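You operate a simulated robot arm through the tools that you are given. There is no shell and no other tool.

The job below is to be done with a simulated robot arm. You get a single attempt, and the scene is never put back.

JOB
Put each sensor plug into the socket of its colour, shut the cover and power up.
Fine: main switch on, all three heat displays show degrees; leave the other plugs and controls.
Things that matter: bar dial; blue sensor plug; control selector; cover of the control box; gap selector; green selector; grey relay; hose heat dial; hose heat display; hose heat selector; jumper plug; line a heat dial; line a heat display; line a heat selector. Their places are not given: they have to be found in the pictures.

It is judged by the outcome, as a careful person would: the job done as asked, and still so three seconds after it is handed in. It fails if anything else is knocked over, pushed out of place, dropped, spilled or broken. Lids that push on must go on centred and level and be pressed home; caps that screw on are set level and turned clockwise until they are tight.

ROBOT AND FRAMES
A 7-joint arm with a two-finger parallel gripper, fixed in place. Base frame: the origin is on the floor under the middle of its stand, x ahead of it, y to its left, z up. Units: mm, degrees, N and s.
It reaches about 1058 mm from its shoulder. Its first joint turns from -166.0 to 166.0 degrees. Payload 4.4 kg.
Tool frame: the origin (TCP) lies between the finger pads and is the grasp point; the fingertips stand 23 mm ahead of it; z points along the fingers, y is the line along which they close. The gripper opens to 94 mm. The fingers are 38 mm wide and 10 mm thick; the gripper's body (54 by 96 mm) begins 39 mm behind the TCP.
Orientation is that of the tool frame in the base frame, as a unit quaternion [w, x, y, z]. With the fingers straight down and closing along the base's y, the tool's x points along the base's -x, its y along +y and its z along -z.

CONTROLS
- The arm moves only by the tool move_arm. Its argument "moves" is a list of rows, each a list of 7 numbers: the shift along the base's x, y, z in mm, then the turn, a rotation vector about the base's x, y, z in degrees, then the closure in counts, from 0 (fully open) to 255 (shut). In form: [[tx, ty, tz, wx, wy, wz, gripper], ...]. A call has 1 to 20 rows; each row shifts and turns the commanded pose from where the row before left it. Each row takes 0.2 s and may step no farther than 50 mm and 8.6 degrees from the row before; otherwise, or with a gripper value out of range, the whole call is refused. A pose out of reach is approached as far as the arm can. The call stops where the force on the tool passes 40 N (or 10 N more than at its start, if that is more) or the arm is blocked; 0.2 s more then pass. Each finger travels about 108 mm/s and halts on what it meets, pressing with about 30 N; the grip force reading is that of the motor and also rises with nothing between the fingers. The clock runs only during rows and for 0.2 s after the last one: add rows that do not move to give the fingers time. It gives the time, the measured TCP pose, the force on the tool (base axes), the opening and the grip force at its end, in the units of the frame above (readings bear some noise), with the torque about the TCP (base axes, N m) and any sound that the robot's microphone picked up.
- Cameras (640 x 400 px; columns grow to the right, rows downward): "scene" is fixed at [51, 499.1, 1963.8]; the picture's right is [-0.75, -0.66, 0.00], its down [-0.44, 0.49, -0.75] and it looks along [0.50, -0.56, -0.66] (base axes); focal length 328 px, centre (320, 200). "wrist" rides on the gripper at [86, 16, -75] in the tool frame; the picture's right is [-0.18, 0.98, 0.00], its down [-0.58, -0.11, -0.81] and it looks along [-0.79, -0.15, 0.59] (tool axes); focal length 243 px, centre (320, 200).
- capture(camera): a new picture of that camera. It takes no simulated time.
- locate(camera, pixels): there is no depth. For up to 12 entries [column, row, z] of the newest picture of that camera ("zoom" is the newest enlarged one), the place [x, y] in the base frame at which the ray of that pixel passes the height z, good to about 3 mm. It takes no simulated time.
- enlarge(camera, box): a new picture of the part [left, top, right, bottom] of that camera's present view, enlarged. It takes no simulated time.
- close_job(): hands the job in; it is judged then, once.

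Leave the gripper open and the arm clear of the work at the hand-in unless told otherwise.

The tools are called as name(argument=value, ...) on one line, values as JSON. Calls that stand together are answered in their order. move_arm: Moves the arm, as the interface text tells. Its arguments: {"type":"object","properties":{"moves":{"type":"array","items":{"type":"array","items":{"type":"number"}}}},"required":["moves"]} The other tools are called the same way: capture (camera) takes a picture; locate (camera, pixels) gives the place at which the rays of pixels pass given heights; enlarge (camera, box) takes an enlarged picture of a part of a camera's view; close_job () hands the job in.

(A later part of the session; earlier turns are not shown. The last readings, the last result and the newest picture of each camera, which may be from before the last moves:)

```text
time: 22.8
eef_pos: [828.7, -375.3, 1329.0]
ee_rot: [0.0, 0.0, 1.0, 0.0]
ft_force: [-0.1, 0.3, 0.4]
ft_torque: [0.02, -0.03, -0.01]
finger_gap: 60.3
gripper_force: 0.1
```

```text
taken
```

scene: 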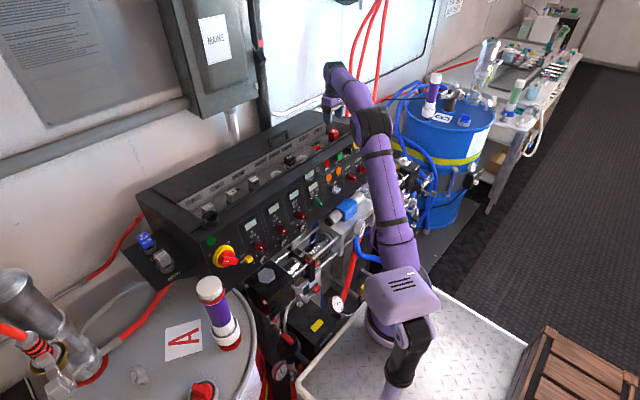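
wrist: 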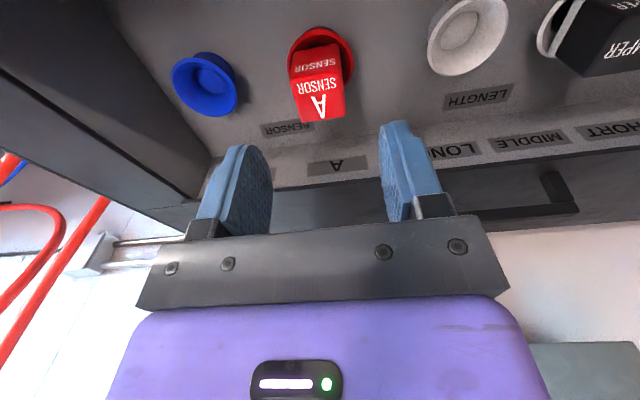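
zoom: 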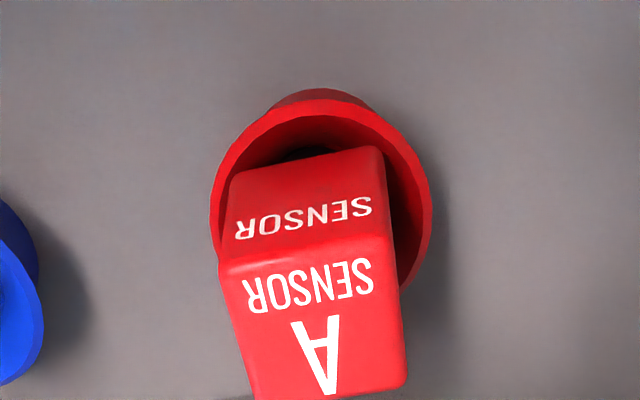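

The seating looks identical to before. Next is the blue plug, roughly at (865, 355, 1243) on the left shelf. I rise to z≈1420 and travel over to view it.

move_arm(moves=[[-10, 0, 40, 0, 0, 0, 0], [-10, 10, 40, 0, 0, 0, 0], [-5, 40, 10, 0, 0, 0, 0], [-5, 48, 0, 0, 0, 0, 0], [-5, 48, 0, 0, 0, 0, 0], [-5, 48, 0, 0, 0, 0, 0], [-5, 48, 0, 0, 0, 0, 0], [-5, 48, 0, 0, 0, 0, 0], [-5, 48, 0, 0, 0, 0, 0], [-5, 48, 0, 0, 0, 0, 0], [-5, 48, 0, 0, 0, 0, 0], [-5, 48, 0, 0, 0, 0, 0], [0, 48, 0, 0, 0, 0, 0], [0, 48, 0, 0, 0, 0, 0], [0, 48, 0, 0, 0, 0, 0], [0, 48, 0, 0, 0, 0, 0], [0, 40, 0, 0, 0, 0, 0], [0, 0, 0, 0, 0, 0, 0]])

capture(camera="wrist")

capture(camera="scene")

```text
time: 26.6
eef_pos: [758.6, 340.7, 1422.2]
ee_rot: [-0.001, 0.0, 1.0, 0.0]
ft_force: [-0.4, -0.4, 0.1]
ft_torque: [0.0, 0.03, 0.01]
finger_gap: 94.1
gripper_force: 0.0
```

```text
taken
```

wrist: 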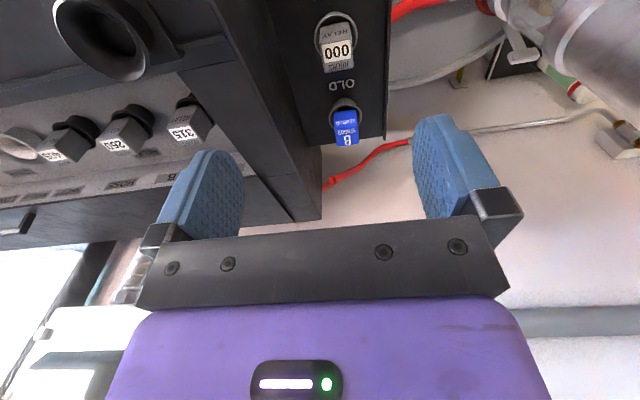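

```text
taken
```

scene: 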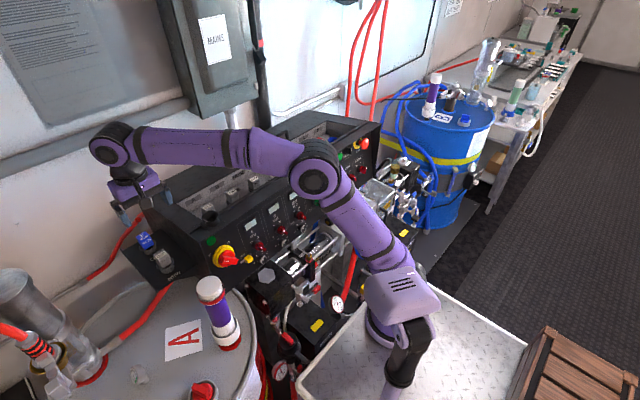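

The blue plug at wrist (346,125) stands in the "OLD" holder, the grey 000 relay at (337,47) in "NEW". I enlarge and triangulate.

enlarge(camera="wrist", box=[270, 20, 430, 150])

enlarge(camera="scene", box=[110, 210, 210, 290])

locate(camera="wrist", pixels=[[347, 137, 1230], [347, 137, 1250], [347, 137, 1270], [345, 108, 1190], [345, 108, 1210], [345, 108, 1230]])

locate(camera="scene", pixels=[[146, 237, 1210], [146, 237, 1230], [146, 237, 1250], [146, 237, 1270]])

```text
3.08 times, centred on (350, 85) of wrist
```

zoom: 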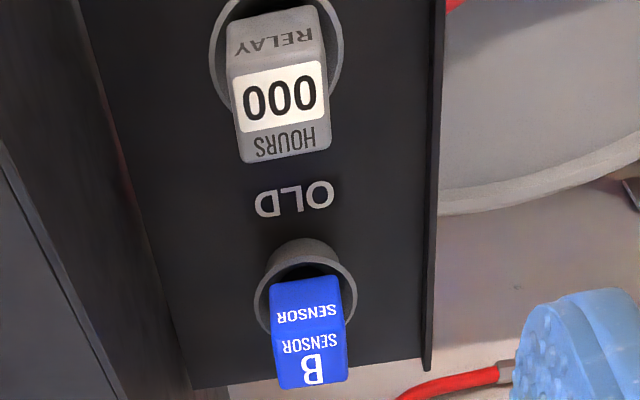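

```text
5.00 times, centred on (160, 250) of scene
```

zoom: 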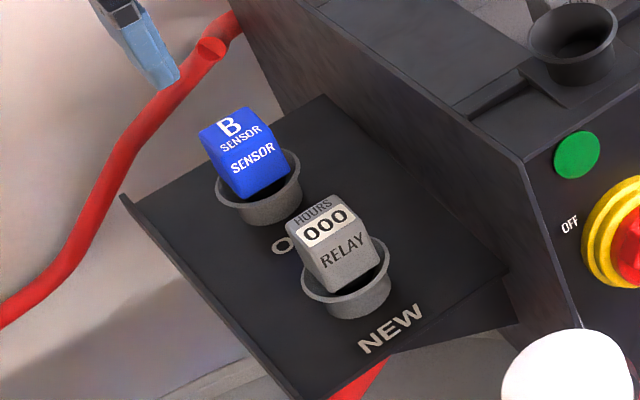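

```text
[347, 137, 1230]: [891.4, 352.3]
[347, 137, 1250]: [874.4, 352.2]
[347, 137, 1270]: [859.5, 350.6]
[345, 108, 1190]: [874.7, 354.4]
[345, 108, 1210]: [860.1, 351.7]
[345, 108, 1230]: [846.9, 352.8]
```

```text
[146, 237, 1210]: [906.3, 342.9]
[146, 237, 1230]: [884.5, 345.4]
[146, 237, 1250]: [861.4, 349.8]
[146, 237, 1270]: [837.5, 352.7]
```

I refine with the top-face centres: scene (142,237), wrist (348.4,137).

capture(camera="scene")

locate(camera="scene", pixels=[[142, 237, 1210], [142, 237, 1230], [142, 237, 1240], [142, 237, 1250], [142, 237, 1260]])

locate(camera="wrist", pixels=[[348.4, 137, 1210], [348.4, 137, 1230], [348.4, 137, 1240], [348.4, 137, 1250], [348.4, 137, 1260]])

```text
taken
```

scene: 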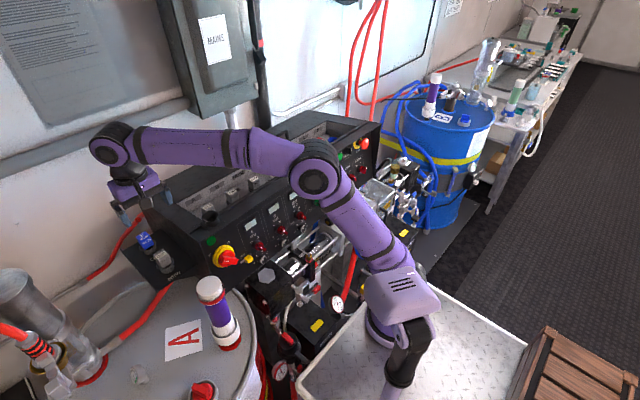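

```text
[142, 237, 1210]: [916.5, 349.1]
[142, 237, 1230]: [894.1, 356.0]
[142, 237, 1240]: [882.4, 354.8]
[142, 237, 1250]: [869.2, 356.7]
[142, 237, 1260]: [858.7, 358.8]
```

```text
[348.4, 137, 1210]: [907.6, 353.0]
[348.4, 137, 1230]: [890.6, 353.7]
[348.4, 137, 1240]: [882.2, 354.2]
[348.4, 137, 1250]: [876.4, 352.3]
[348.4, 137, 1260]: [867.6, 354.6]
```

The blue plug top is at about (880, 354, 1241). I check where the box's left wall edge is for finger clearance.

locate(camera="wrist", pixels=[[247, 65, 1270], [247, 65, 1280], [268, 110, 1270], [290, 160, 1270], [303, 110, 1200], [303, 110, 1190], [320, 145, 1190], [385, 135, 1190], [390, 30, 1190]])

enlarge(camera="wrist", box=[180, 20, 400, 220])

```text
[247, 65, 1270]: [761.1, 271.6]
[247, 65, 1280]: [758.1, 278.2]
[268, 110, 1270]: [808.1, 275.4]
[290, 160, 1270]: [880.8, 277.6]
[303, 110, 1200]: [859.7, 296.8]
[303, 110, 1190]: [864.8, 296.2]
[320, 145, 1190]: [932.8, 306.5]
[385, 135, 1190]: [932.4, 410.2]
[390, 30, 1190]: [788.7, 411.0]
```

```text
2.00 times, centred on (290, 120) of wrist
```

zoom: 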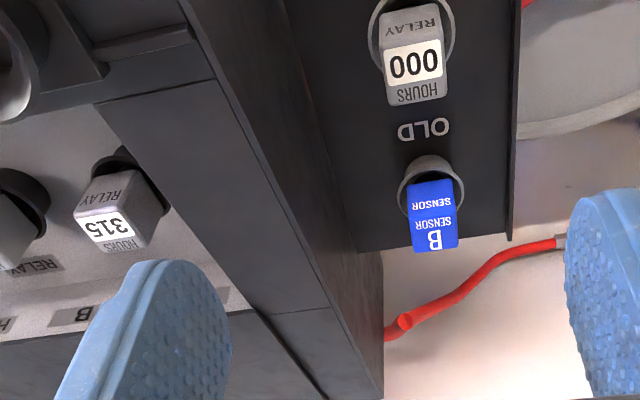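

Clear: the box wall is at y≈277 and the fingers reach to y≈314. I hover over the blue plug.

move_arm(moves=[[40, 5, -20, 0, 0, 0, 92], [40, 5, -20, 0, 0, 0, 92], [40, 3, -25, 0, 0, 0, 92], [0, 0, -40, 0, 0, 0, 92], [0, 0, 0, 0, 0, 0, 92], [0, 0, 0, 0, 0, 0, 92]])

capture(camera="wrist")

enlarge(camera="wrist", box=[240, 0, 400, 120])

```text
time: 28.0
eef_pos: [878.4, 352.5, 1316.2]
ee_rot: [-0.001, 0.0, 1.0, 0.0]
ft_force: [0.0, -0.2, -0.5]
ft_torque: [0.01, -0.02, 0.03]
finger_gap: 60.1
gripper_force: 0.1
```

```text
taken
```

wrist: 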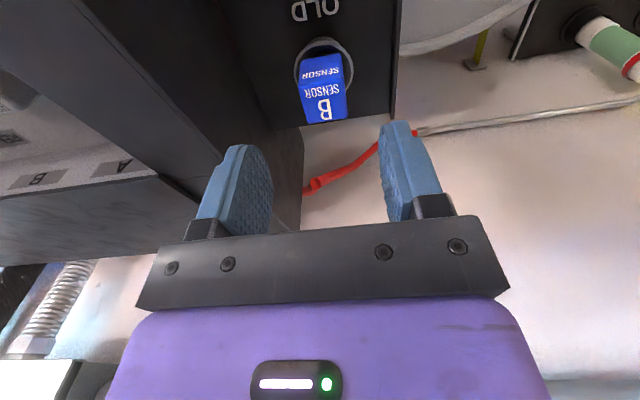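

```text
3.33 times, centred on (320, 60) of wrist
```

zoom: 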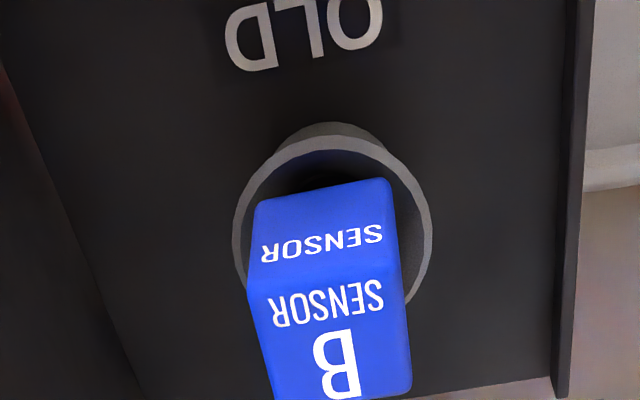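

I locate the plug top corners at a few heights in this second view, to intersect with the previous one.

locate(camera="wrist", pixels=[[325, 100.8, 1200], [325, 100.8, 1220], [325, 100.8, 1240], [325, 100.8, 1250], [300.5, 87, 1240], [343.4, 81, 1240], [309.5, 119.4, 1240], [347.6, 115.5, 1240], [320, 65, 1210], [320, 65, 1200]])

```text
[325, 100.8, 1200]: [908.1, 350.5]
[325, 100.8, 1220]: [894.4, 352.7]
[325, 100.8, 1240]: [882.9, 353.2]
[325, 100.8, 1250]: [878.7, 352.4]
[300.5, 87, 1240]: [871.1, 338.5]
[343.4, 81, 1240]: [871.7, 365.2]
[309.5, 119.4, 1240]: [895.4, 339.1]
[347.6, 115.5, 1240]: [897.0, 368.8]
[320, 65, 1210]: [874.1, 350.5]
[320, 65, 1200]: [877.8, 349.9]
```

Consistent: plug top ≈ (884, 353, 1238). I shift +5.5 mm in x and go down to TCP z≈1228.

move_arm(moves=[[5.5, 0.5, -30, 0, 0, 0, 92], [0, 0, -25, 0, 0, 0, 92], [0, 0, -20, 0, 0, 0, 92], [0, 0, -13, 0, 0, 0, 92], [0, 0, 0, 0, 0, 0, 92]])

capture(camera="wrist")

enlarge(camera="scene", box=[110, 200, 210, 280])

```text
time: 29.2
eef_pos: [884.1, 352.4, 1228.8]
ee_rot: [0.0, 0.0, 1.0, 0.0]
ft_force: [-0.4, -0.1, -0.6]
ft_torque: [-0.01, 0.01, 0.01]
finger_gap: 60.0
gripper_force: 0.1
```

```text
taken
```

wrist: 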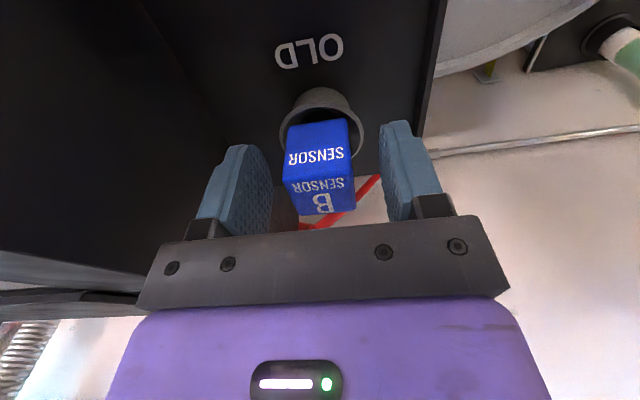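

```text
5.00 times, centred on (160, 240) of scene
```

zoom: 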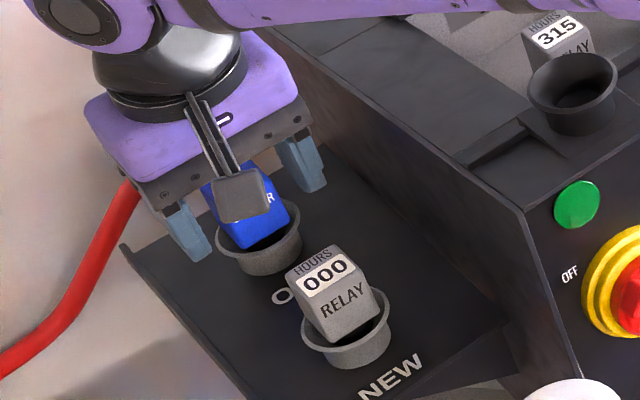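

The plug is centred between the fingers, sitting about 3 mm lower in the grip than the red one did. I lower 3 mm and close.

move_arm(moves=[[0, 0.3, -3, 0, 0, 0, 92], [0, 0, 0, 0, 0, 0, 200], [0, 0, 0, 0, 0, 0, 255], [0, 0, 0, 0, 0, 0, 255]])

capture(camera="wrist")

```text
time: 30.2
eef_pos: [884.2, 353.7, 1223.9]
ee_rot: [-0.001, -0.001, 1.0, 0.0]
ft_force: [0.0, 0.1, 0.9]
ft_torque: [0.0, -0.01, 0.02]
finger_gap: 31.4
gripper_force: 29.7
```

```text
taken
```

wrist: 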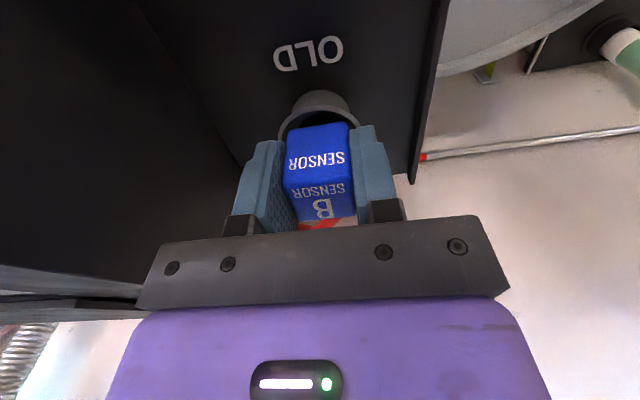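

Gripped (31.4 mm gap). I lift straight up gently, then higher.

move_arm(moves=[[0, 0, 4, 0, 0, 0, 255], [0, 0, 6, 0, 0, 0, 255], [0, 0, 10, 0, 0, 0, 255], [0, 0, 20, 0, 0, 0, 255], [0, 0, 30, 0, 0, 0, 255], [0, 0, 40, 0, 0, 0, 255], [0, 0, 40, 0, 0, 0, 255], [0, 0, 20, 0, 0, 0, 255], [0, 0, 0, 0, 0, 0, 255]])

capture(camera="wrist")

capture(camera="scene")

```text
time: 32.2
eef_pos: [883.6, 354.2, 1390.7]
ee_rot: [0.0, 0.0, 1.0, 0.0]
ft_force: [0.6, 0.6, -0.6]
ft_torque: [-0.01, 0.0, 0.0]
finger_gap: 31.4
gripper_force: 30.4
```

```text
taken
```

wrist: 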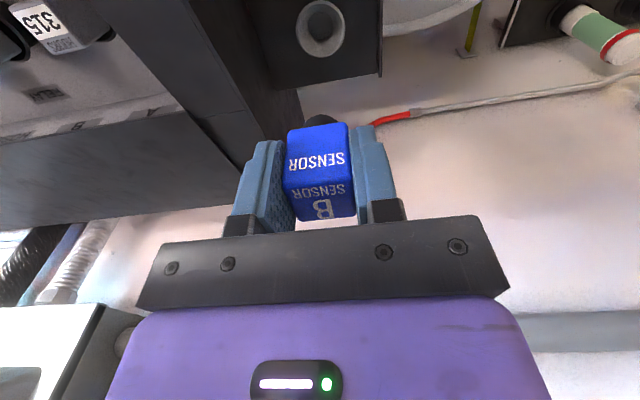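

```text
taken
```

scene: 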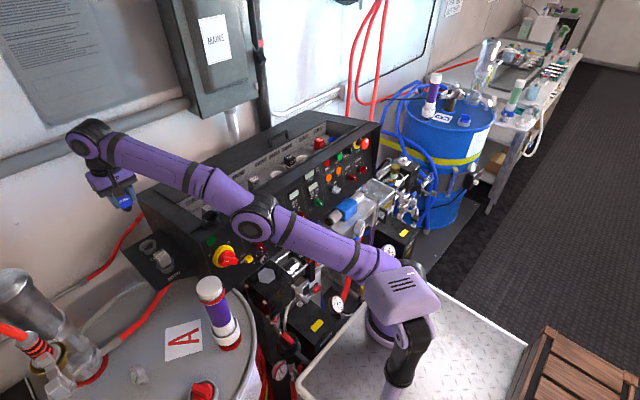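

I carry it across to above the blue socket at about (828.3, −469), first moving −x then along −y.

move_arm(moves=[[-28, -20, 0, 0, 0, 0, 255], [-27, -30, 0, 0, 0, 0, 255], [0, -48, 0, 0, 0, 0, 255], [0, -48, 0, 0, 0, 0, 255], [0, -48, 0, 0, 0, 0, 255], [0, -48, 0, 0, 0, 0, 255], [0, -48, 0, 0, 0, 0, 255], [0, -48, 0, 0, 0, 0, 255], [0, -48, 0, 0, 0, 0, 255], [0, -48, 0, 0, 0, 0, 255], [0, -48, 0, 0, 0, 0, 255], [0, -48, 0, 0, 0, 0, 255], [0, -48, 0, 0, 0, 0, 255], [0, -48, 0, 0, 0, 0, 255], [0, -48, 0, 0, 0, 0, 255], [0, -48, 0, 0, 0, 0, 255], [0, -48, 0, 0, 0, 0, 255], [0, -48, 0, 0, 0, 0, 255], [0, 0, 0, 0, 0, 0, 255]])

capture(camera="wrist")

```text
time: 36.2
eef_pos: [828.7, -465.8, 1392.6]
ee_rot: [-0.001, 0.001, 1.0, 0.0]
ft_force: [-0.6, -0.2, -0.5]
ft_torque: [-0.01, 0.04, 0.01]
finger_gap: 31.5
gripper_force: 29.5
```

```text
taken
```

wrist: 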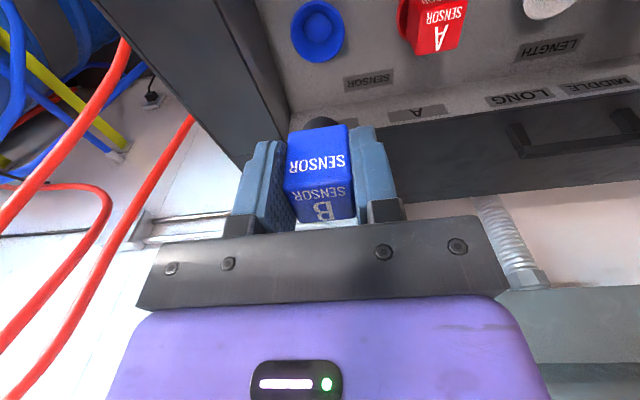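

Over the blue socket. I lower to the reference height (z≈1331) and compare with the reference rim position, zoom (186,147).

move_arm(moves=[[0, -3, -30, 0, 0, 0, 255], [0, 0, -30, 0, 0, 0, 255], [0, 0, 0, 0, 0, 0, 255], [0, 0, 0, 0, 0, 0, 255]])

enlarge(camera="wrist", box=[240, 0, 520, 175])

```text
time: 37.2
eef_pos: [828.4, -467.4, 1332.5]
ee_rot: [0.0, 0.0, 1.0, 0.0]
ft_force: [-0.3, 0.7, -1.0]
ft_torque: [0.01, 0.0, -0.01]
finger_gap: 31.3
gripper_force: 29.3
```

```text
2.29 times, centred on (380, 88) of wrist
```

zoom: 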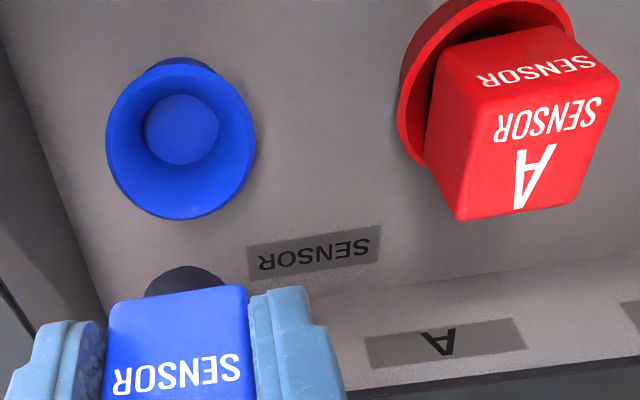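

The rim is about 2 mm off toward −y and ~1 mm toward −x. I also look closely at how the plug hangs in the grip.

move_arm(moves=[[-1, -2.4, -1, 0, 0, 0, 255], [0, 0, 0, 0, 0, 0, 255]])

enlarge(camera="wrist", box=[240, 0, 520, 175])

enlarge(camera="wrist", box=[240, 90, 400, 240])

enlarge(camera="scene", box=[290, 90, 370, 150])

```text
time: 37.8
eef_pos: [827.1, -470.6, 1332.8]
ee_rot: [0.001, -0.001, 1.0, 0.001]
ft_force: [-0.3, -0.2, -1.7]
ft_torque: [0.0, 0.0, 0.04]
finger_gap: 31.5
gripper_force: 30.0
```

```text
2.29 times, centred on (380, 88) of wrist
```

zoom: 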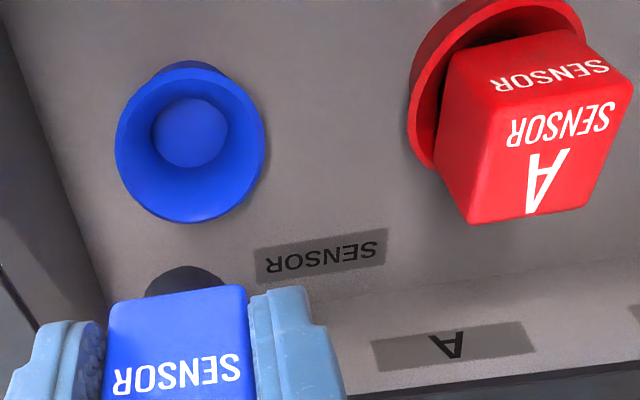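

```text
2.67 times, centred on (320, 165) of wrist
```

zoom: 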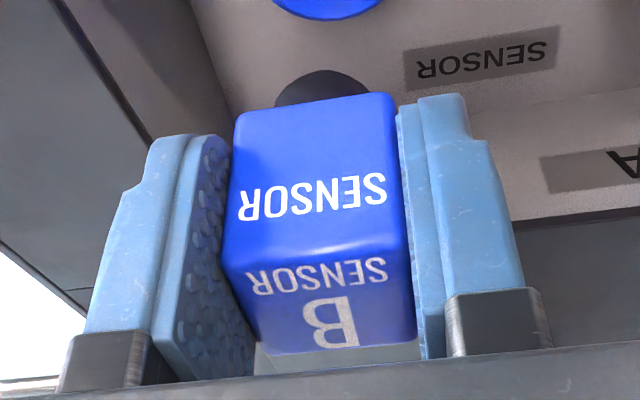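

```text
6.67 times, centred on (330, 120) of scene
```

zoom: 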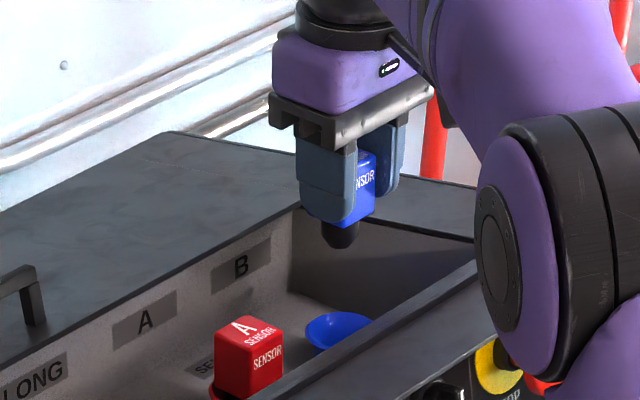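

The plug hangs upright, about 1–1.5 mm toward +x in the grip. I shift −1.2 mm in x and lower into the blue socket.

move_arm(moves=[[-1.2, 0, -20, 0, 0, 0, 255], [0, 0, -20, 0, 0, 0, 255], [0, 0, -10, 0, 0, 0, 255], [0, 0, -6, 0, 0, 0, 255], [0, 0, -6, 0, 0, 0, 255], [0, 0, -5, 0, 0, 0, 255], [0, 0, 0, 0, 0, 0, 255]])

capture(camera="wrist")

```text
time: 39.4
eef_pos: [826.5, -471.3, 1264.0]
ee_rot: [-0.001, 0.0, 1.0, 0.0]
ft_force: [-0.2, -0.6, 0.0]
ft_torque: [0.01, -0.03, -0.03]
finger_gap: 31.1
gripper_force: 29.8
```

```text
taken
```

wrist: 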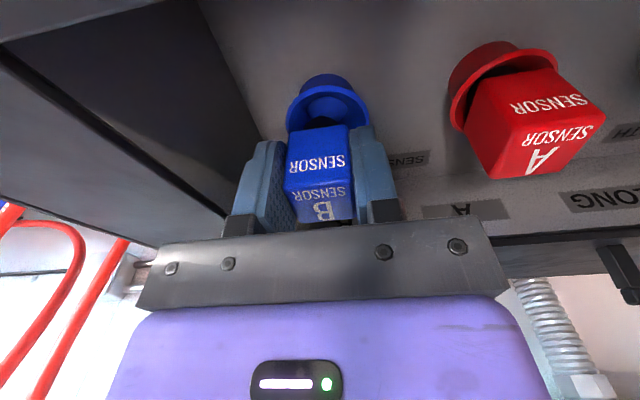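

No contact yet, and it is centred over the funnel. I continue down slowly.

move_arm(moves=[[0, 0, -4, 0, 0, 0, 255], [0, 0, -4, 0, 0, 0, 255], [0, 0, -3, 0, 0, 0, 255], [0, 0, -2, 0, 0, 0, 255], [0, 0, 0, 0, 0, 0, 255]])

capture(camera="wrist")

```text
time: 40.4
eef_pos: [824.8, -469.9, 1256.7]
ee_rot: [0.001, 0.0, 1.0, -0.001]
ft_force: [-16.8, 10.9, 11.6]
ft_torque: [0.44, 0.54, 0.06]
finger_gap: 31.4
gripper_force: 30.1
stopped in row 5: the force on the tool passed its limit at 40 N (the readings are from after the stop); the commanded pose is now the measured one
```

```text
taken
```

wrist: 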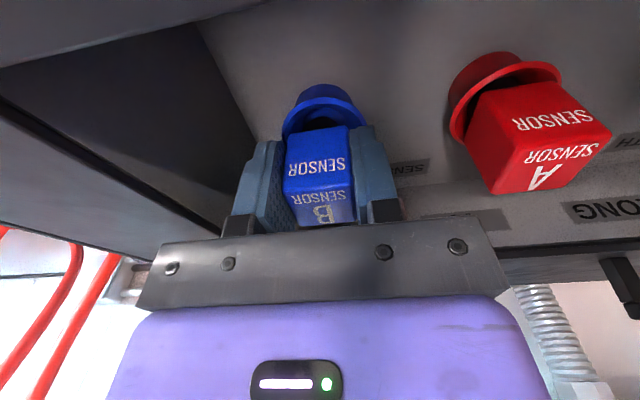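

The nose touched the funnel wall at z≈1257: forces −17 N in x and +11 N in y say the plug should go further −x and +y. I back up 4 mm, shift (−2.5, +1.2), and try again.

move_arm(moves=[[0, 0, 4, 0, 0, 0, 255], [-2.5, 1.2, 0, 0, 0, 0, 255], [0, 0, -2, 0, 0, 0, 255], [0, 0, -2, 0, 0, 0, 255], [0, 0, 0, 0, 0, 0, 255]])

capture(camera="wrist")

```text
time: 41.6
eef_pos: [822.3, -469.1, 1255.3]
ee_rot: [0.001, 0.0, 1.0, -0.001]
ft_force: [-0.3, 1.3, 6.9]
ft_torque: [0.06, -0.03, 0.01]
finger_gap: 31.5
gripper_force: 30.1
```

```text
taken
```

wrist: 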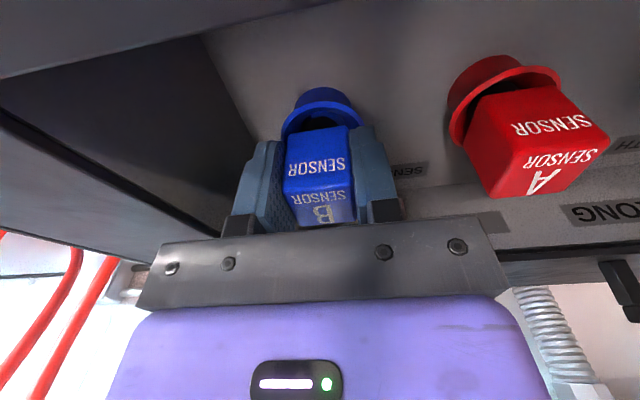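

The side forces are gone. I keep pressing down in 2 mm steps.

move_arm(moves=[[0, 0, -2, 0, 0, 0, 255], [0, 0, -2, 0, 0, 0, 255], [0, 0, -2, 0, 0, 0, 255], [0, 0, 0, 0, 0, 0, 255]])

capture(camera="wrist")

```text
time: 42.6
eef_pos: [822.9, -468.2, 1252.5]
ee_rot: [0.002, 0.0, 1.0, -0.001]
ft_force: [-7.1, 9.0, 36.0]
ft_torque: [0.03, -0.14, 0.04]
finger_gap: 31.6
gripper_force: 29.7
```

```text
taken
```

wrist: 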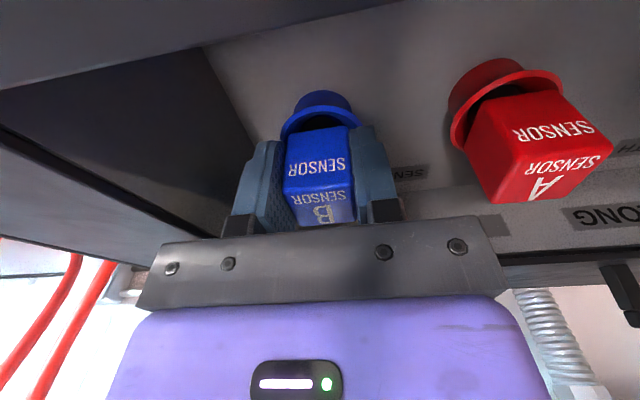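

36 N at z≈1252 with side loads −7/+9 N; I suspect it's not fully home (expected ≈1247). I relieve the side load (−1, +1.2) and press again.

move_arm(moves=[[0, 0, 2, 0, 0, 0, 255], [-1, 1.2, 0, 0, 0, 0, 255], [0, 0, -2, 0, 0, 0, 255], [0, 0, -1, 0, 0, 0, 255], [0, 0, -1, 0, 0, 0, 255], [0, 0, 0, 0, 0, 0, 255]])

enlarge(camera="wrist", box=[240, 60, 560, 240])

enlarge(camera="scene", box=[300, 110, 360, 155])

```text
time: 44.1
eef_pos: [823.1, -468.9, 1250.3]
ee_rot: [0.004, 0.0, 1.0, -0.001]
ft_force: [-4.3, 2.1, 5.8]
ft_torque: [0.06, 0.22, -0.02]
finger_gap: 31.6
gripper_force: 30.1
stopped in row 6: the force on the tool passed its limit at 48 N (the readings are from after the stop); the commanded pose is now the measured one
```

```text
2.00 times, centred on (400, 150) of wrist
```

zoom: 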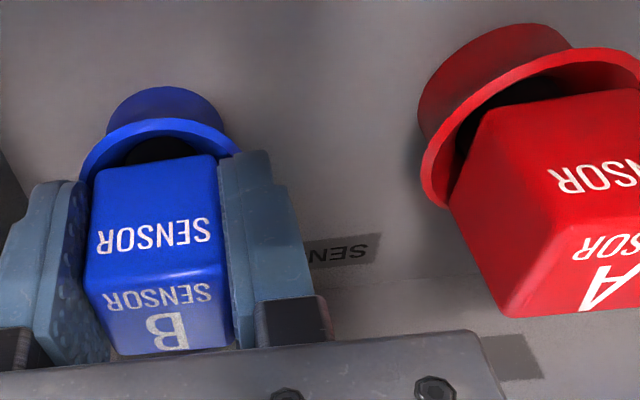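

```text
8.89 times, centred on (330, 132) of scene
```

zoom: 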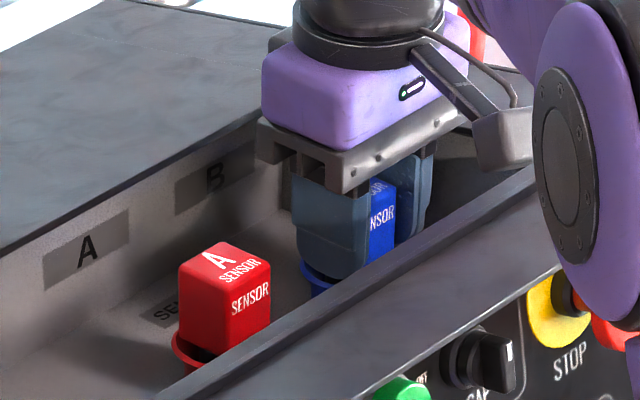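

The push stopped at its force limit with the plug near full depth. I release and lift to inspect how it sits compared with the red one.

move_arm(moves=[[0, 0, 0, 0, 0, 0, 150], [0, 0, 0, 0, 0, 0, 92], [0, 0, 0, 0, 0, 0, 92], [0, 0, 20, 0, 0, 0, 92], [0, 0, 30, 0, 0, 0, 92], [0, 0, 30, 0, 0, 0, 92], [0, 0, 0, 0, 0, 0, 92]])

capture(camera="wrist")

enlarge(camera="wrist", box=[260, 0, 500, 150])

enlarge(camera="scene", box=[300, 110, 360, 155])

```text
time: 45.7
eef_pos: [824.0, -469.2, 1328.6]
ee_rot: [0.003, 0.0, 1.0, -0.002]
ft_force: [-0.2, 0.2, -0.5]
ft_torque: [0.01, 0.0, -0.03]
finger_gap: 60.3
gripper_force: 0.0
```

```text
taken
```

wrist: 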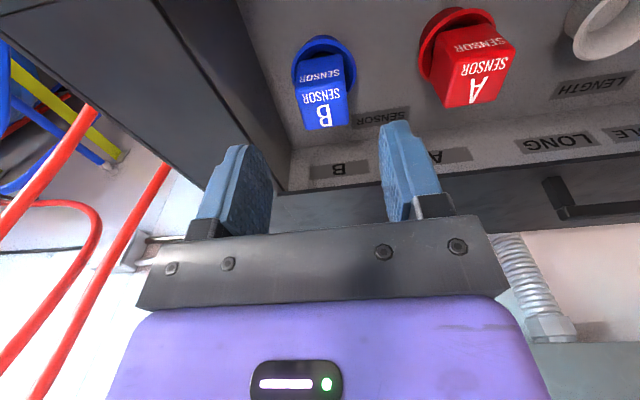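

```text
2.67 times, centred on (380, 75) of wrist
```

zoom: 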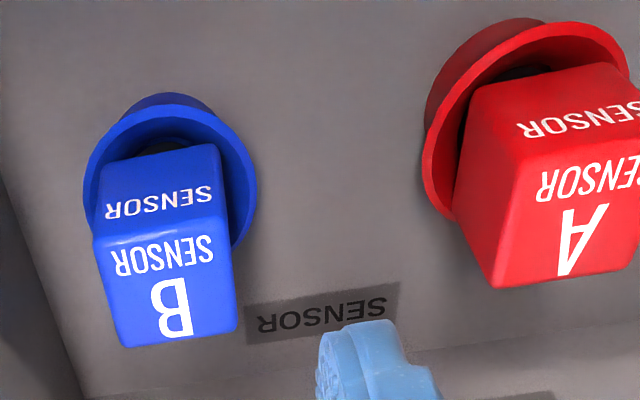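

```text
8.89 times, centred on (330, 132) of scene
```

zoom: 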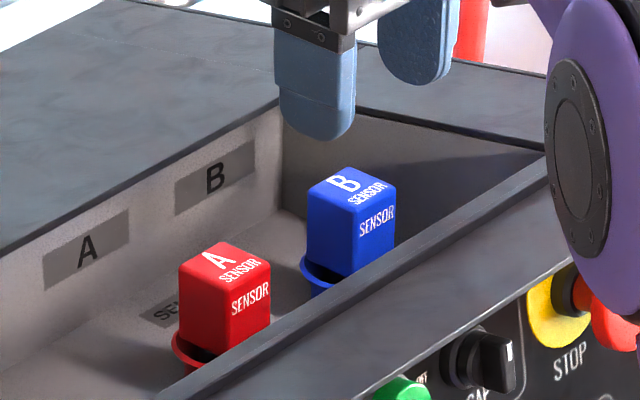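

The widths agree with the red plug's earlier seated look. I compare the heights by locating the top corners and comparing with the scene camera.

locate(camera="wrist", pixels=[[323.8, 106.1, 1255], [323.8, 106.1, 1260], [323.8, 106.1, 1265], [295, 90, 1260], [344.4, 79.5, 1260], [307, 130, 1260], [349, 124.5, 1260], [446, 105, 1260], [498, 98, 1260]])

capture(camera="scene")

locate(camera="scene", pixels=[[333.6, 130.7, 1250], [333.6, 130.7, 1255], [333.6, 130.7, 1260], [333.6, 130.7, 1265], [319.4, 139.3, 1255], [319.4, 139.3, 1260], [319.4, 139.3, 1265]])

```text
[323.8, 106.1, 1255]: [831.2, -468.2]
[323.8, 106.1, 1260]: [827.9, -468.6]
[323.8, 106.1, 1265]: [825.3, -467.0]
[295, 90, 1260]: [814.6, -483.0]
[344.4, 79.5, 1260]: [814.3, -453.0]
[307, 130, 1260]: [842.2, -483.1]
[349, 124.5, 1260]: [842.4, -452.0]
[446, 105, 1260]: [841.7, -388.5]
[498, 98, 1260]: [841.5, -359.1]
```

```text
taken
```

scene: 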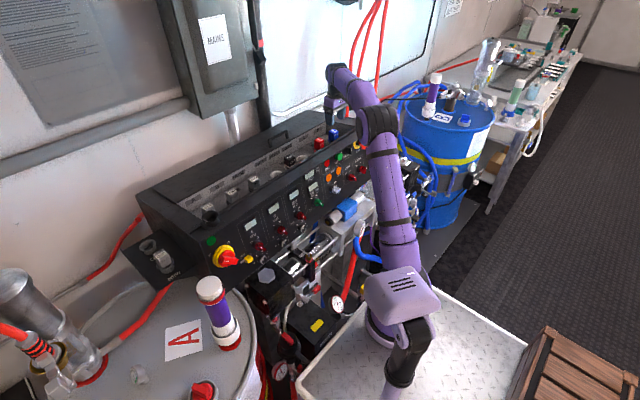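

```text
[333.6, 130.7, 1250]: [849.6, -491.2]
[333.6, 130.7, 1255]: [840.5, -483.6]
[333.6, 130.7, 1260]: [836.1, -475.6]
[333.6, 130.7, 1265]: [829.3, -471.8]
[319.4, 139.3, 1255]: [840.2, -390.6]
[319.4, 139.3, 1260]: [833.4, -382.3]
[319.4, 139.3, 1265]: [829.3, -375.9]
```

Both plug tops appear at the same height (the scene camera gives ≈1265 for both), with blue at (828, −468.5). To be sure they're pressed home, I close the fingers and press lightly on the blue plug's top, comparing contact heights with the red one.

move_arm(moves=[[4, 0.5, 0, 0.23, 0.34, 0, 255], [0, 0, 0, 0, 0, 0, 255], [0, 0, -20, 0, 0, 0, 255], [0, 0, -15, 0, 0, 0, 255], [0, 0, -4, 0, 0, 0, 255], [0, 0, 0, 0, 0, 0, 255]])

capture(camera="wrist")

```text
time: 47.1
eef_pos: [825.0, -467.0, 1291.3]
ee_rot: [0.0, 0.0, 1.0, 0.0]
ft_force: [0.3, -0.4, 0.6]
ft_torque: [-0.01, -0.03, 0.01]
finger_gap: 0.1
gripper_force: 30.4
```

```text
taken
```

wrist: 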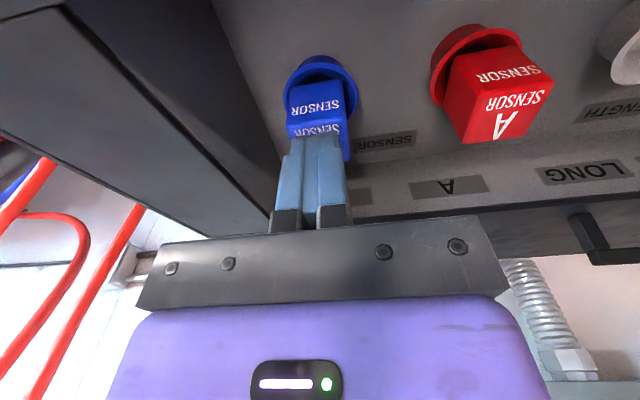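

The closed fingertips are just above the plug. I press down in 2 mm steps and watch the force.

move_arm(moves=[[1, 0, -2, 0, 0, 0, 255], [0, 0, -2, 0, 0, 0, 255], [0, 0, -2, 0, 0, 0, 255], [0, 0, 0, 0, 0, 0, 255]])

```text
time: 48.1
eef_pos: [825.5, -468.1, 1284.8]
ee_rot: [0.002, 0.001, 1.0, 0.0]
ft_force: [3.0, -1.2, 11.5]
ft_torque: [-0.03, -0.04, 0.05]
finger_gap: 0.0
gripper_force: 30.2
```

Contact at z≈1285 with 11.5 N. I press a little more.

move_arm(moves=[[0, 0, -1, 0, 0, 0, 255], [0, 0, -0.5, 0, 0, 0, 255], [0, 0, 0, 0, 0, 0, 255]])

```text
time: 48.9
eef_pos: [828.0, -467.1, 1284.4]
ee_rot: [0.001, 0.0, 1.0, 0.0]
ft_force: [9.3, -4.7, 36.2]
ft_torque: [-0.13, -0.22, -0.01]
finger_gap: 0.0
gripper_force: 30.1
```

Stiff at 36 N with no travel — blue is home (top ≈1261.5). I lift and make the same check on the red plug at y≈−375.

move_arm(moves=[[0, 0, 10, 0, 0, 0, 255], [0, 0, 10, 0, 0, 0, 255], [0, 46, 0, 0, 0, 0, 255], [0, 47, 0, 0, 0, 0, 255], [0, 0, -10, 0, 0, 0, 255], [0, 0, -4, 0, 0, 0, 255], [0, 0, -2, 0, 0, 0, 255], [0, 0, -2, 0, 0, 0, 255], [0, 0, 0, 0, 0, 0, 255]])

```text
time: 50.9
eef_pos: [827.3, -375.9, 1284.7]
ee_rot: [0.001, 0.0, 1.0, 0.0]
ft_force: [0.4, -2.2, 11.2]
ft_torque: [-0.05, -0.02, -0.04]
finger_gap: 0.0
gripper_force: 29.7
```

Red makes contact at the same height. One more millimetre of press to confirm, then I lift away.

move_arm(moves=[[0, 0, -1, 0, 0, 0, 255], [0, 0, 0, 0, 0, 0, 255]])

move_arm(moves=[[0, 0, 5, 0, 0, 0, 255], [0, 0, 20, 0, 0, 0, 255], [-10, 0, 40, 0, 0, 0, 255], [-20, 20, 40, 0, 0, 0, 255], [-30, 30, 20, 0, 0, 0, 255], [-30, 38, 0, 0, 0, 0, 255], [-20, 40, 0, 0, 0, 0, 0], [0, 40, 0, 0, 0, 0, 0], [0, 0, 0, 0, 0, 0, 0]])

capture(camera="wrist")

capture(camera="scene")

```text
time: 51.5
eef_pos: [827.1, -375.3, 1285.6]
ee_rot: [0.002, 0.0, 1.0, -0.001]
ft_force: [6.1, -5.0, 22.7]
ft_torque: [-0.13, -0.15, 0.0]
finger_gap: 0.0
gripper_force: 30.3
```

```text
time: 53.5
eef_pos: [719.1, -207.8, 1408.7]
ee_rot: [-0.001, 0.0, 1.0, 0.0]
ft_force: [-0.2, 0.5, -0.1]
ft_torque: [0.02, 0.0, -0.01]
finger_gap: 94.0
gripper_force: 0.0
```

```text
taken
```

wrist: 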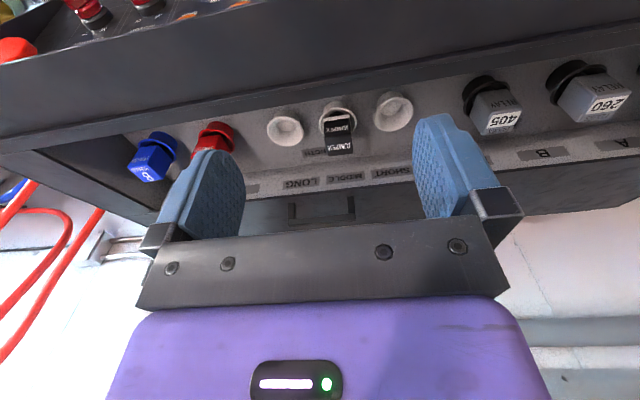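

```text
taken
```

scene: 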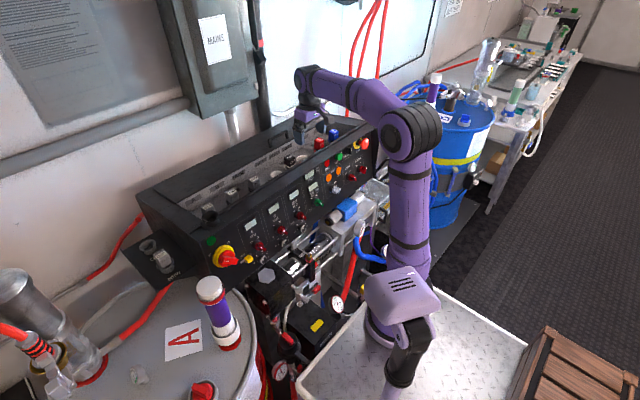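

Both sensor plugs sit in their own sockets. Now the cover: I look at the sliding plate with the handle behind the well.

enlarge(camera="scene", box=[220, 90, 320, 170])

enlarge(camera="scene", box=[130, 150, 250, 250])

enlarge(camera="wrist", box=[240, 130, 440, 230])

locate(camera="wrist", pixels=[[290, 202, 1300], [355, 195, 1300], [290, 202, 1320], [355, 195, 1320], [320, 198, 1310]])

```text
5.00 times, centred on (270, 130) of scene
```

zoom: 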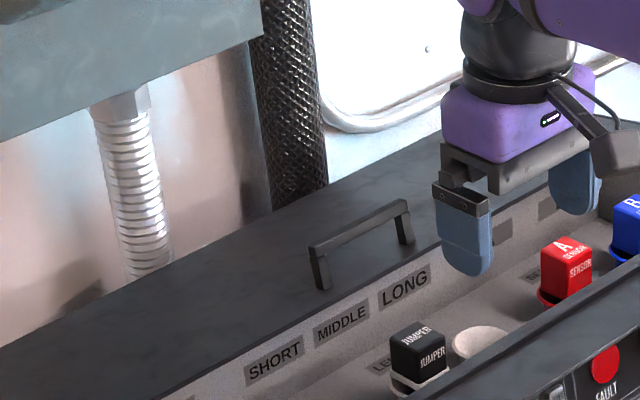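

```text
4.00 times, centred on (190, 200) of scene
```

zoom: 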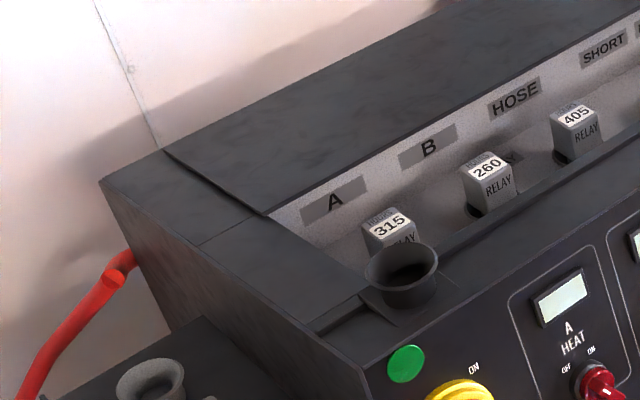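

```text
3.20 times, centred on (340, 180) of wrist
```

zoom: 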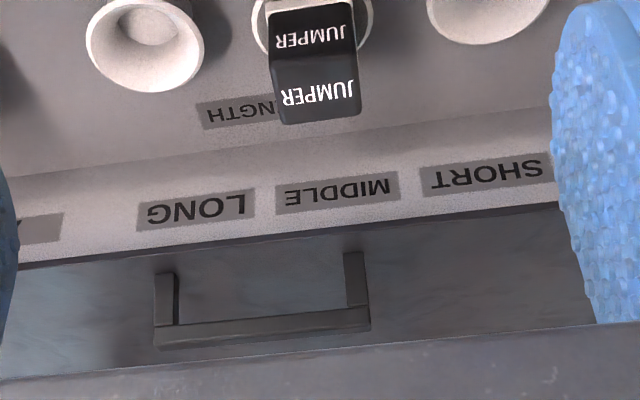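

```text
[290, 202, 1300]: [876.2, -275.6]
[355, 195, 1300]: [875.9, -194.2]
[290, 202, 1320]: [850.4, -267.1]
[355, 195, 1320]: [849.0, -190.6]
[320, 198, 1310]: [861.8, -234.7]
```

The cover is a flat plate at the box top behind the well, with the handle near its front edge. I triangulate the handle's legs and bar.

locate(camera="wrist", pixels=[[291.6, 203.4, 1270], [291.6, 203.4, 1280], [350.6, 197, 1270], [350.6, 197, 1280], [321.9, 220.6, 1290], [321.9, 220.6, 1300], [321.9, 220.6, 1310], [321.9, 220.6, 1320], [321.9, 220.6, 1330]])

locate(camera="scene", pixels=[[288, 138, 1270], [288, 138, 1280], [270.4, 147.6, 1270], [270.4, 147.6, 1280], [278, 135.6, 1290], [278, 135.6, 1300], [278, 135.6, 1310], [278, 135.6, 1320], [278, 135.6, 1330]])

```text
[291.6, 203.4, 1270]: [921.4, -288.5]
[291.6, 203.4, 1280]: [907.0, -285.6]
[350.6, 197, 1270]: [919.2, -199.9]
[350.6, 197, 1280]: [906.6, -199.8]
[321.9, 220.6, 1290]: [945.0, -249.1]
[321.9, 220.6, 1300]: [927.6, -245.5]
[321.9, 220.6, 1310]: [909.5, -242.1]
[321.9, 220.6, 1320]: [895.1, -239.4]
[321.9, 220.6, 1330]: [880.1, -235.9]
```

```text
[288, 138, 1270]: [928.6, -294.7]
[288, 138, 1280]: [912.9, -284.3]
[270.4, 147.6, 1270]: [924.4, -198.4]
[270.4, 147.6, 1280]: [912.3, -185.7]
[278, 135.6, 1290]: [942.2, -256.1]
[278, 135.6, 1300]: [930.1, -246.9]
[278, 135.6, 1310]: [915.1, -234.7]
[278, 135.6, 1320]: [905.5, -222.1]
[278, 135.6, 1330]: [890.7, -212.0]
```

The handle bar runs along y at ≈ (926, −244, 1302), about 30 mm above the cover. I'll hook the closed fingers behind it and draw the cover forward (−x). First I move above and behind the bar.

move_arm(moves=[[40, -10, -10, 0, 0, 0, 255], [40, -10, -10, 0, 0, 0, 255], [40, -10, -10, 0, 0, 0, 255], [40, -6, -10, 0, 0, 0, 255], [40, 0, -10, 0, 0, 0, 255], [25, 0, -10, 0, 0, 0, 255], [18, 0, -5, 0, 0, 0, 255], [0, 0, 0, 0, 0, 0, 255]])

capture(camera="wrist")

enlarge(camera="scene", box=[220, 70, 340, 170])

```text
time: 55.3
eef_pos: [960.7, -243.9, 1343.3]
ee_rot: [0.0, 0.001, 1.0, -0.001]
ft_force: [0.8, -0.4, -0.4]
ft_torque: [0.02, 0.01, -0.01]
finger_gap: 0.1
gripper_force: 29.9
```

```text
taken
```

wrist: 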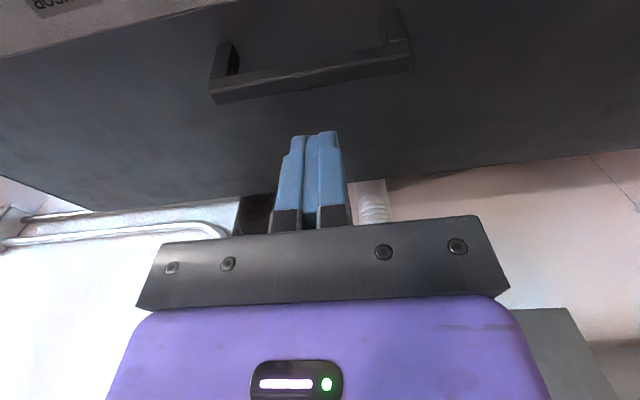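

```text
4.00 times, centred on (280, 120) of scene
```

zoom: 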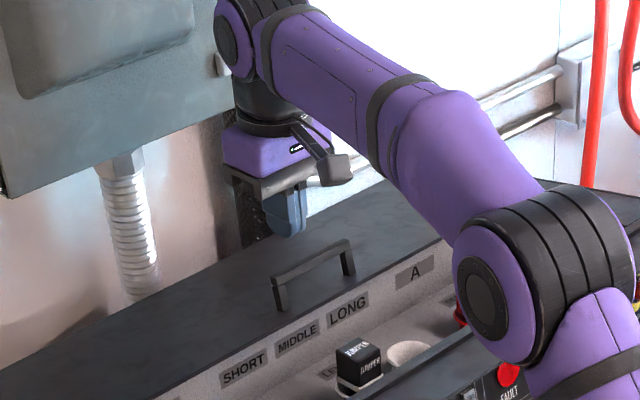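

The arm is above and behind the bar, which appears at wrist (212,95)–(410,55). I locate it again from here.

locate(camera="wrist", pixels=[[212, 98, 1300], [410, 62, 1300], [311, 85, 1300], [311, 72, 1305], [311, 85, 1295], [228, 45, 1272], [392, 12, 1272]])

enlarge(camera="wrist", box=[180, 0, 440, 150])

```text
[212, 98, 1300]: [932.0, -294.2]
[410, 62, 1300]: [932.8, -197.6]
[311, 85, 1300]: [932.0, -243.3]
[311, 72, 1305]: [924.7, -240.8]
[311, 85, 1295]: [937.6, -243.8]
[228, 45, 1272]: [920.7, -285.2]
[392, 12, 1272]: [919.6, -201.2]
```

```text
2.46 times, centred on (310, 75) of wrist
```

zoom: 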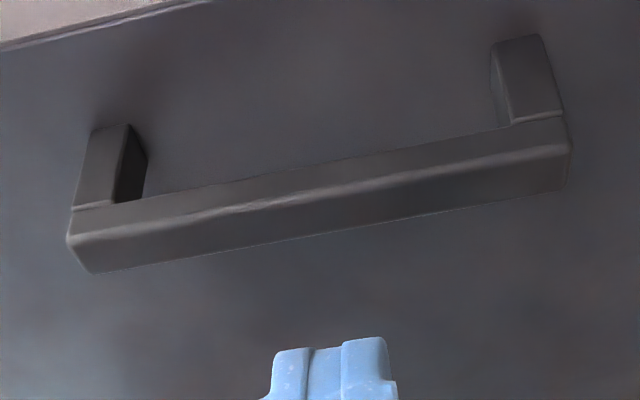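

The bar's rear edge is at x≈932; the finger front will be at ≈941. I lower 40 mm so the tips are ~8 mm above the cover.

move_arm(moves=[[2, 0, -15, 0, 0, 0, 255], [0, 0, -15, 0, 0, 0, 255], [0, 0, -6, 0, 0, 0, 255], [0, 0, -4, 0, 0, 0, 255], [0, 0, 0, 0, 0, 0, 255]])

capture(camera="wrist")

enlarge(camera="scene", box=[220, 70, 340, 170])

```text
time: 56.5
eef_pos: [963.6, -244.3, 1304.8]
ee_rot: [0.0, -0.001, 1.0, 0.0]
ft_force: [0.1, -0.7, 0.5]
ft_torque: [0.0, 0.01, -0.02]
finger_gap: 0.0
gripper_force: 30.3
```

```text
taken
```

wrist: 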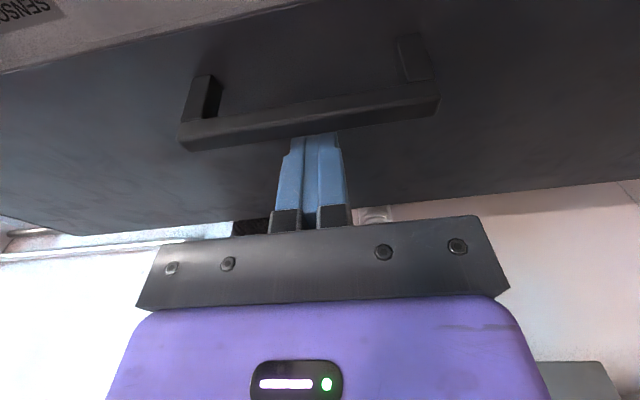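

```text
4.00 times, centred on (280, 120) of scene
```

zoom: 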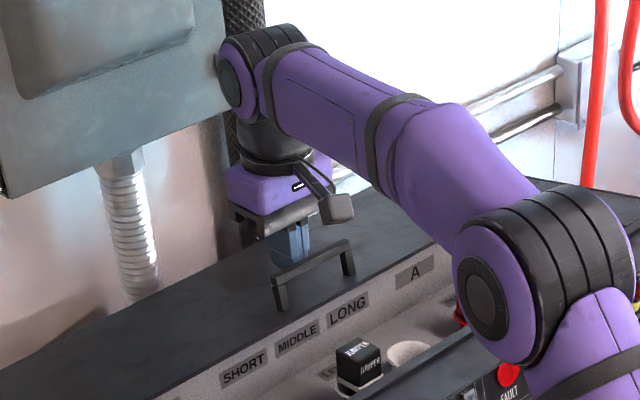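

The fingers are behind the bar. I drag toward −x in small steps and watch the force.

move_arm(moves=[[-8, 0, 0, 0, 0, 0, 255], [-8, 0, 0, 0, 0, 0, 255], [-8, 0, 0, 0, 0, 0, 255], [-8, 0, 0, 0, 0, 0, 255], [0, 0, 0, 0, 0, 0, 255]])

enlarge(camera="scene", box=[180, 70, 360, 210])

```text
time: 57.7
eef_pos: [931.9, -241.6, 1309.9]
ee_rot: [0.005, 0.0, 1.0, -0.001]
ft_force: [3.4, 0.7, 7.8]
ft_torque: [0.04, 0.17, -0.02]
finger_gap: 0.0
gripper_force: 29.6
stopped in row 5: the force on the tool passed its limit at 43 N (the readings are from after the stop); the commanded pose is now the measured one
```

```text
2.86 times, centred on (270, 140) of scene
```

zoom: 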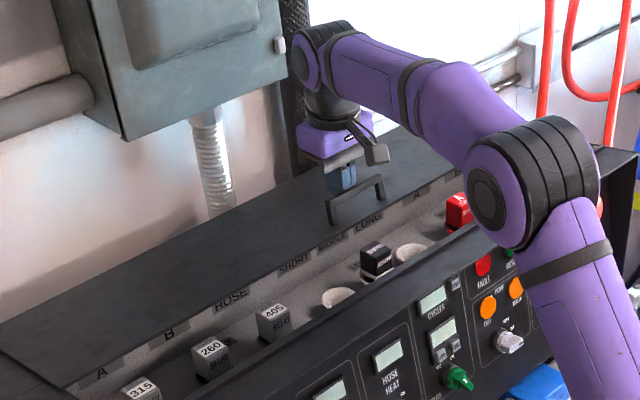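

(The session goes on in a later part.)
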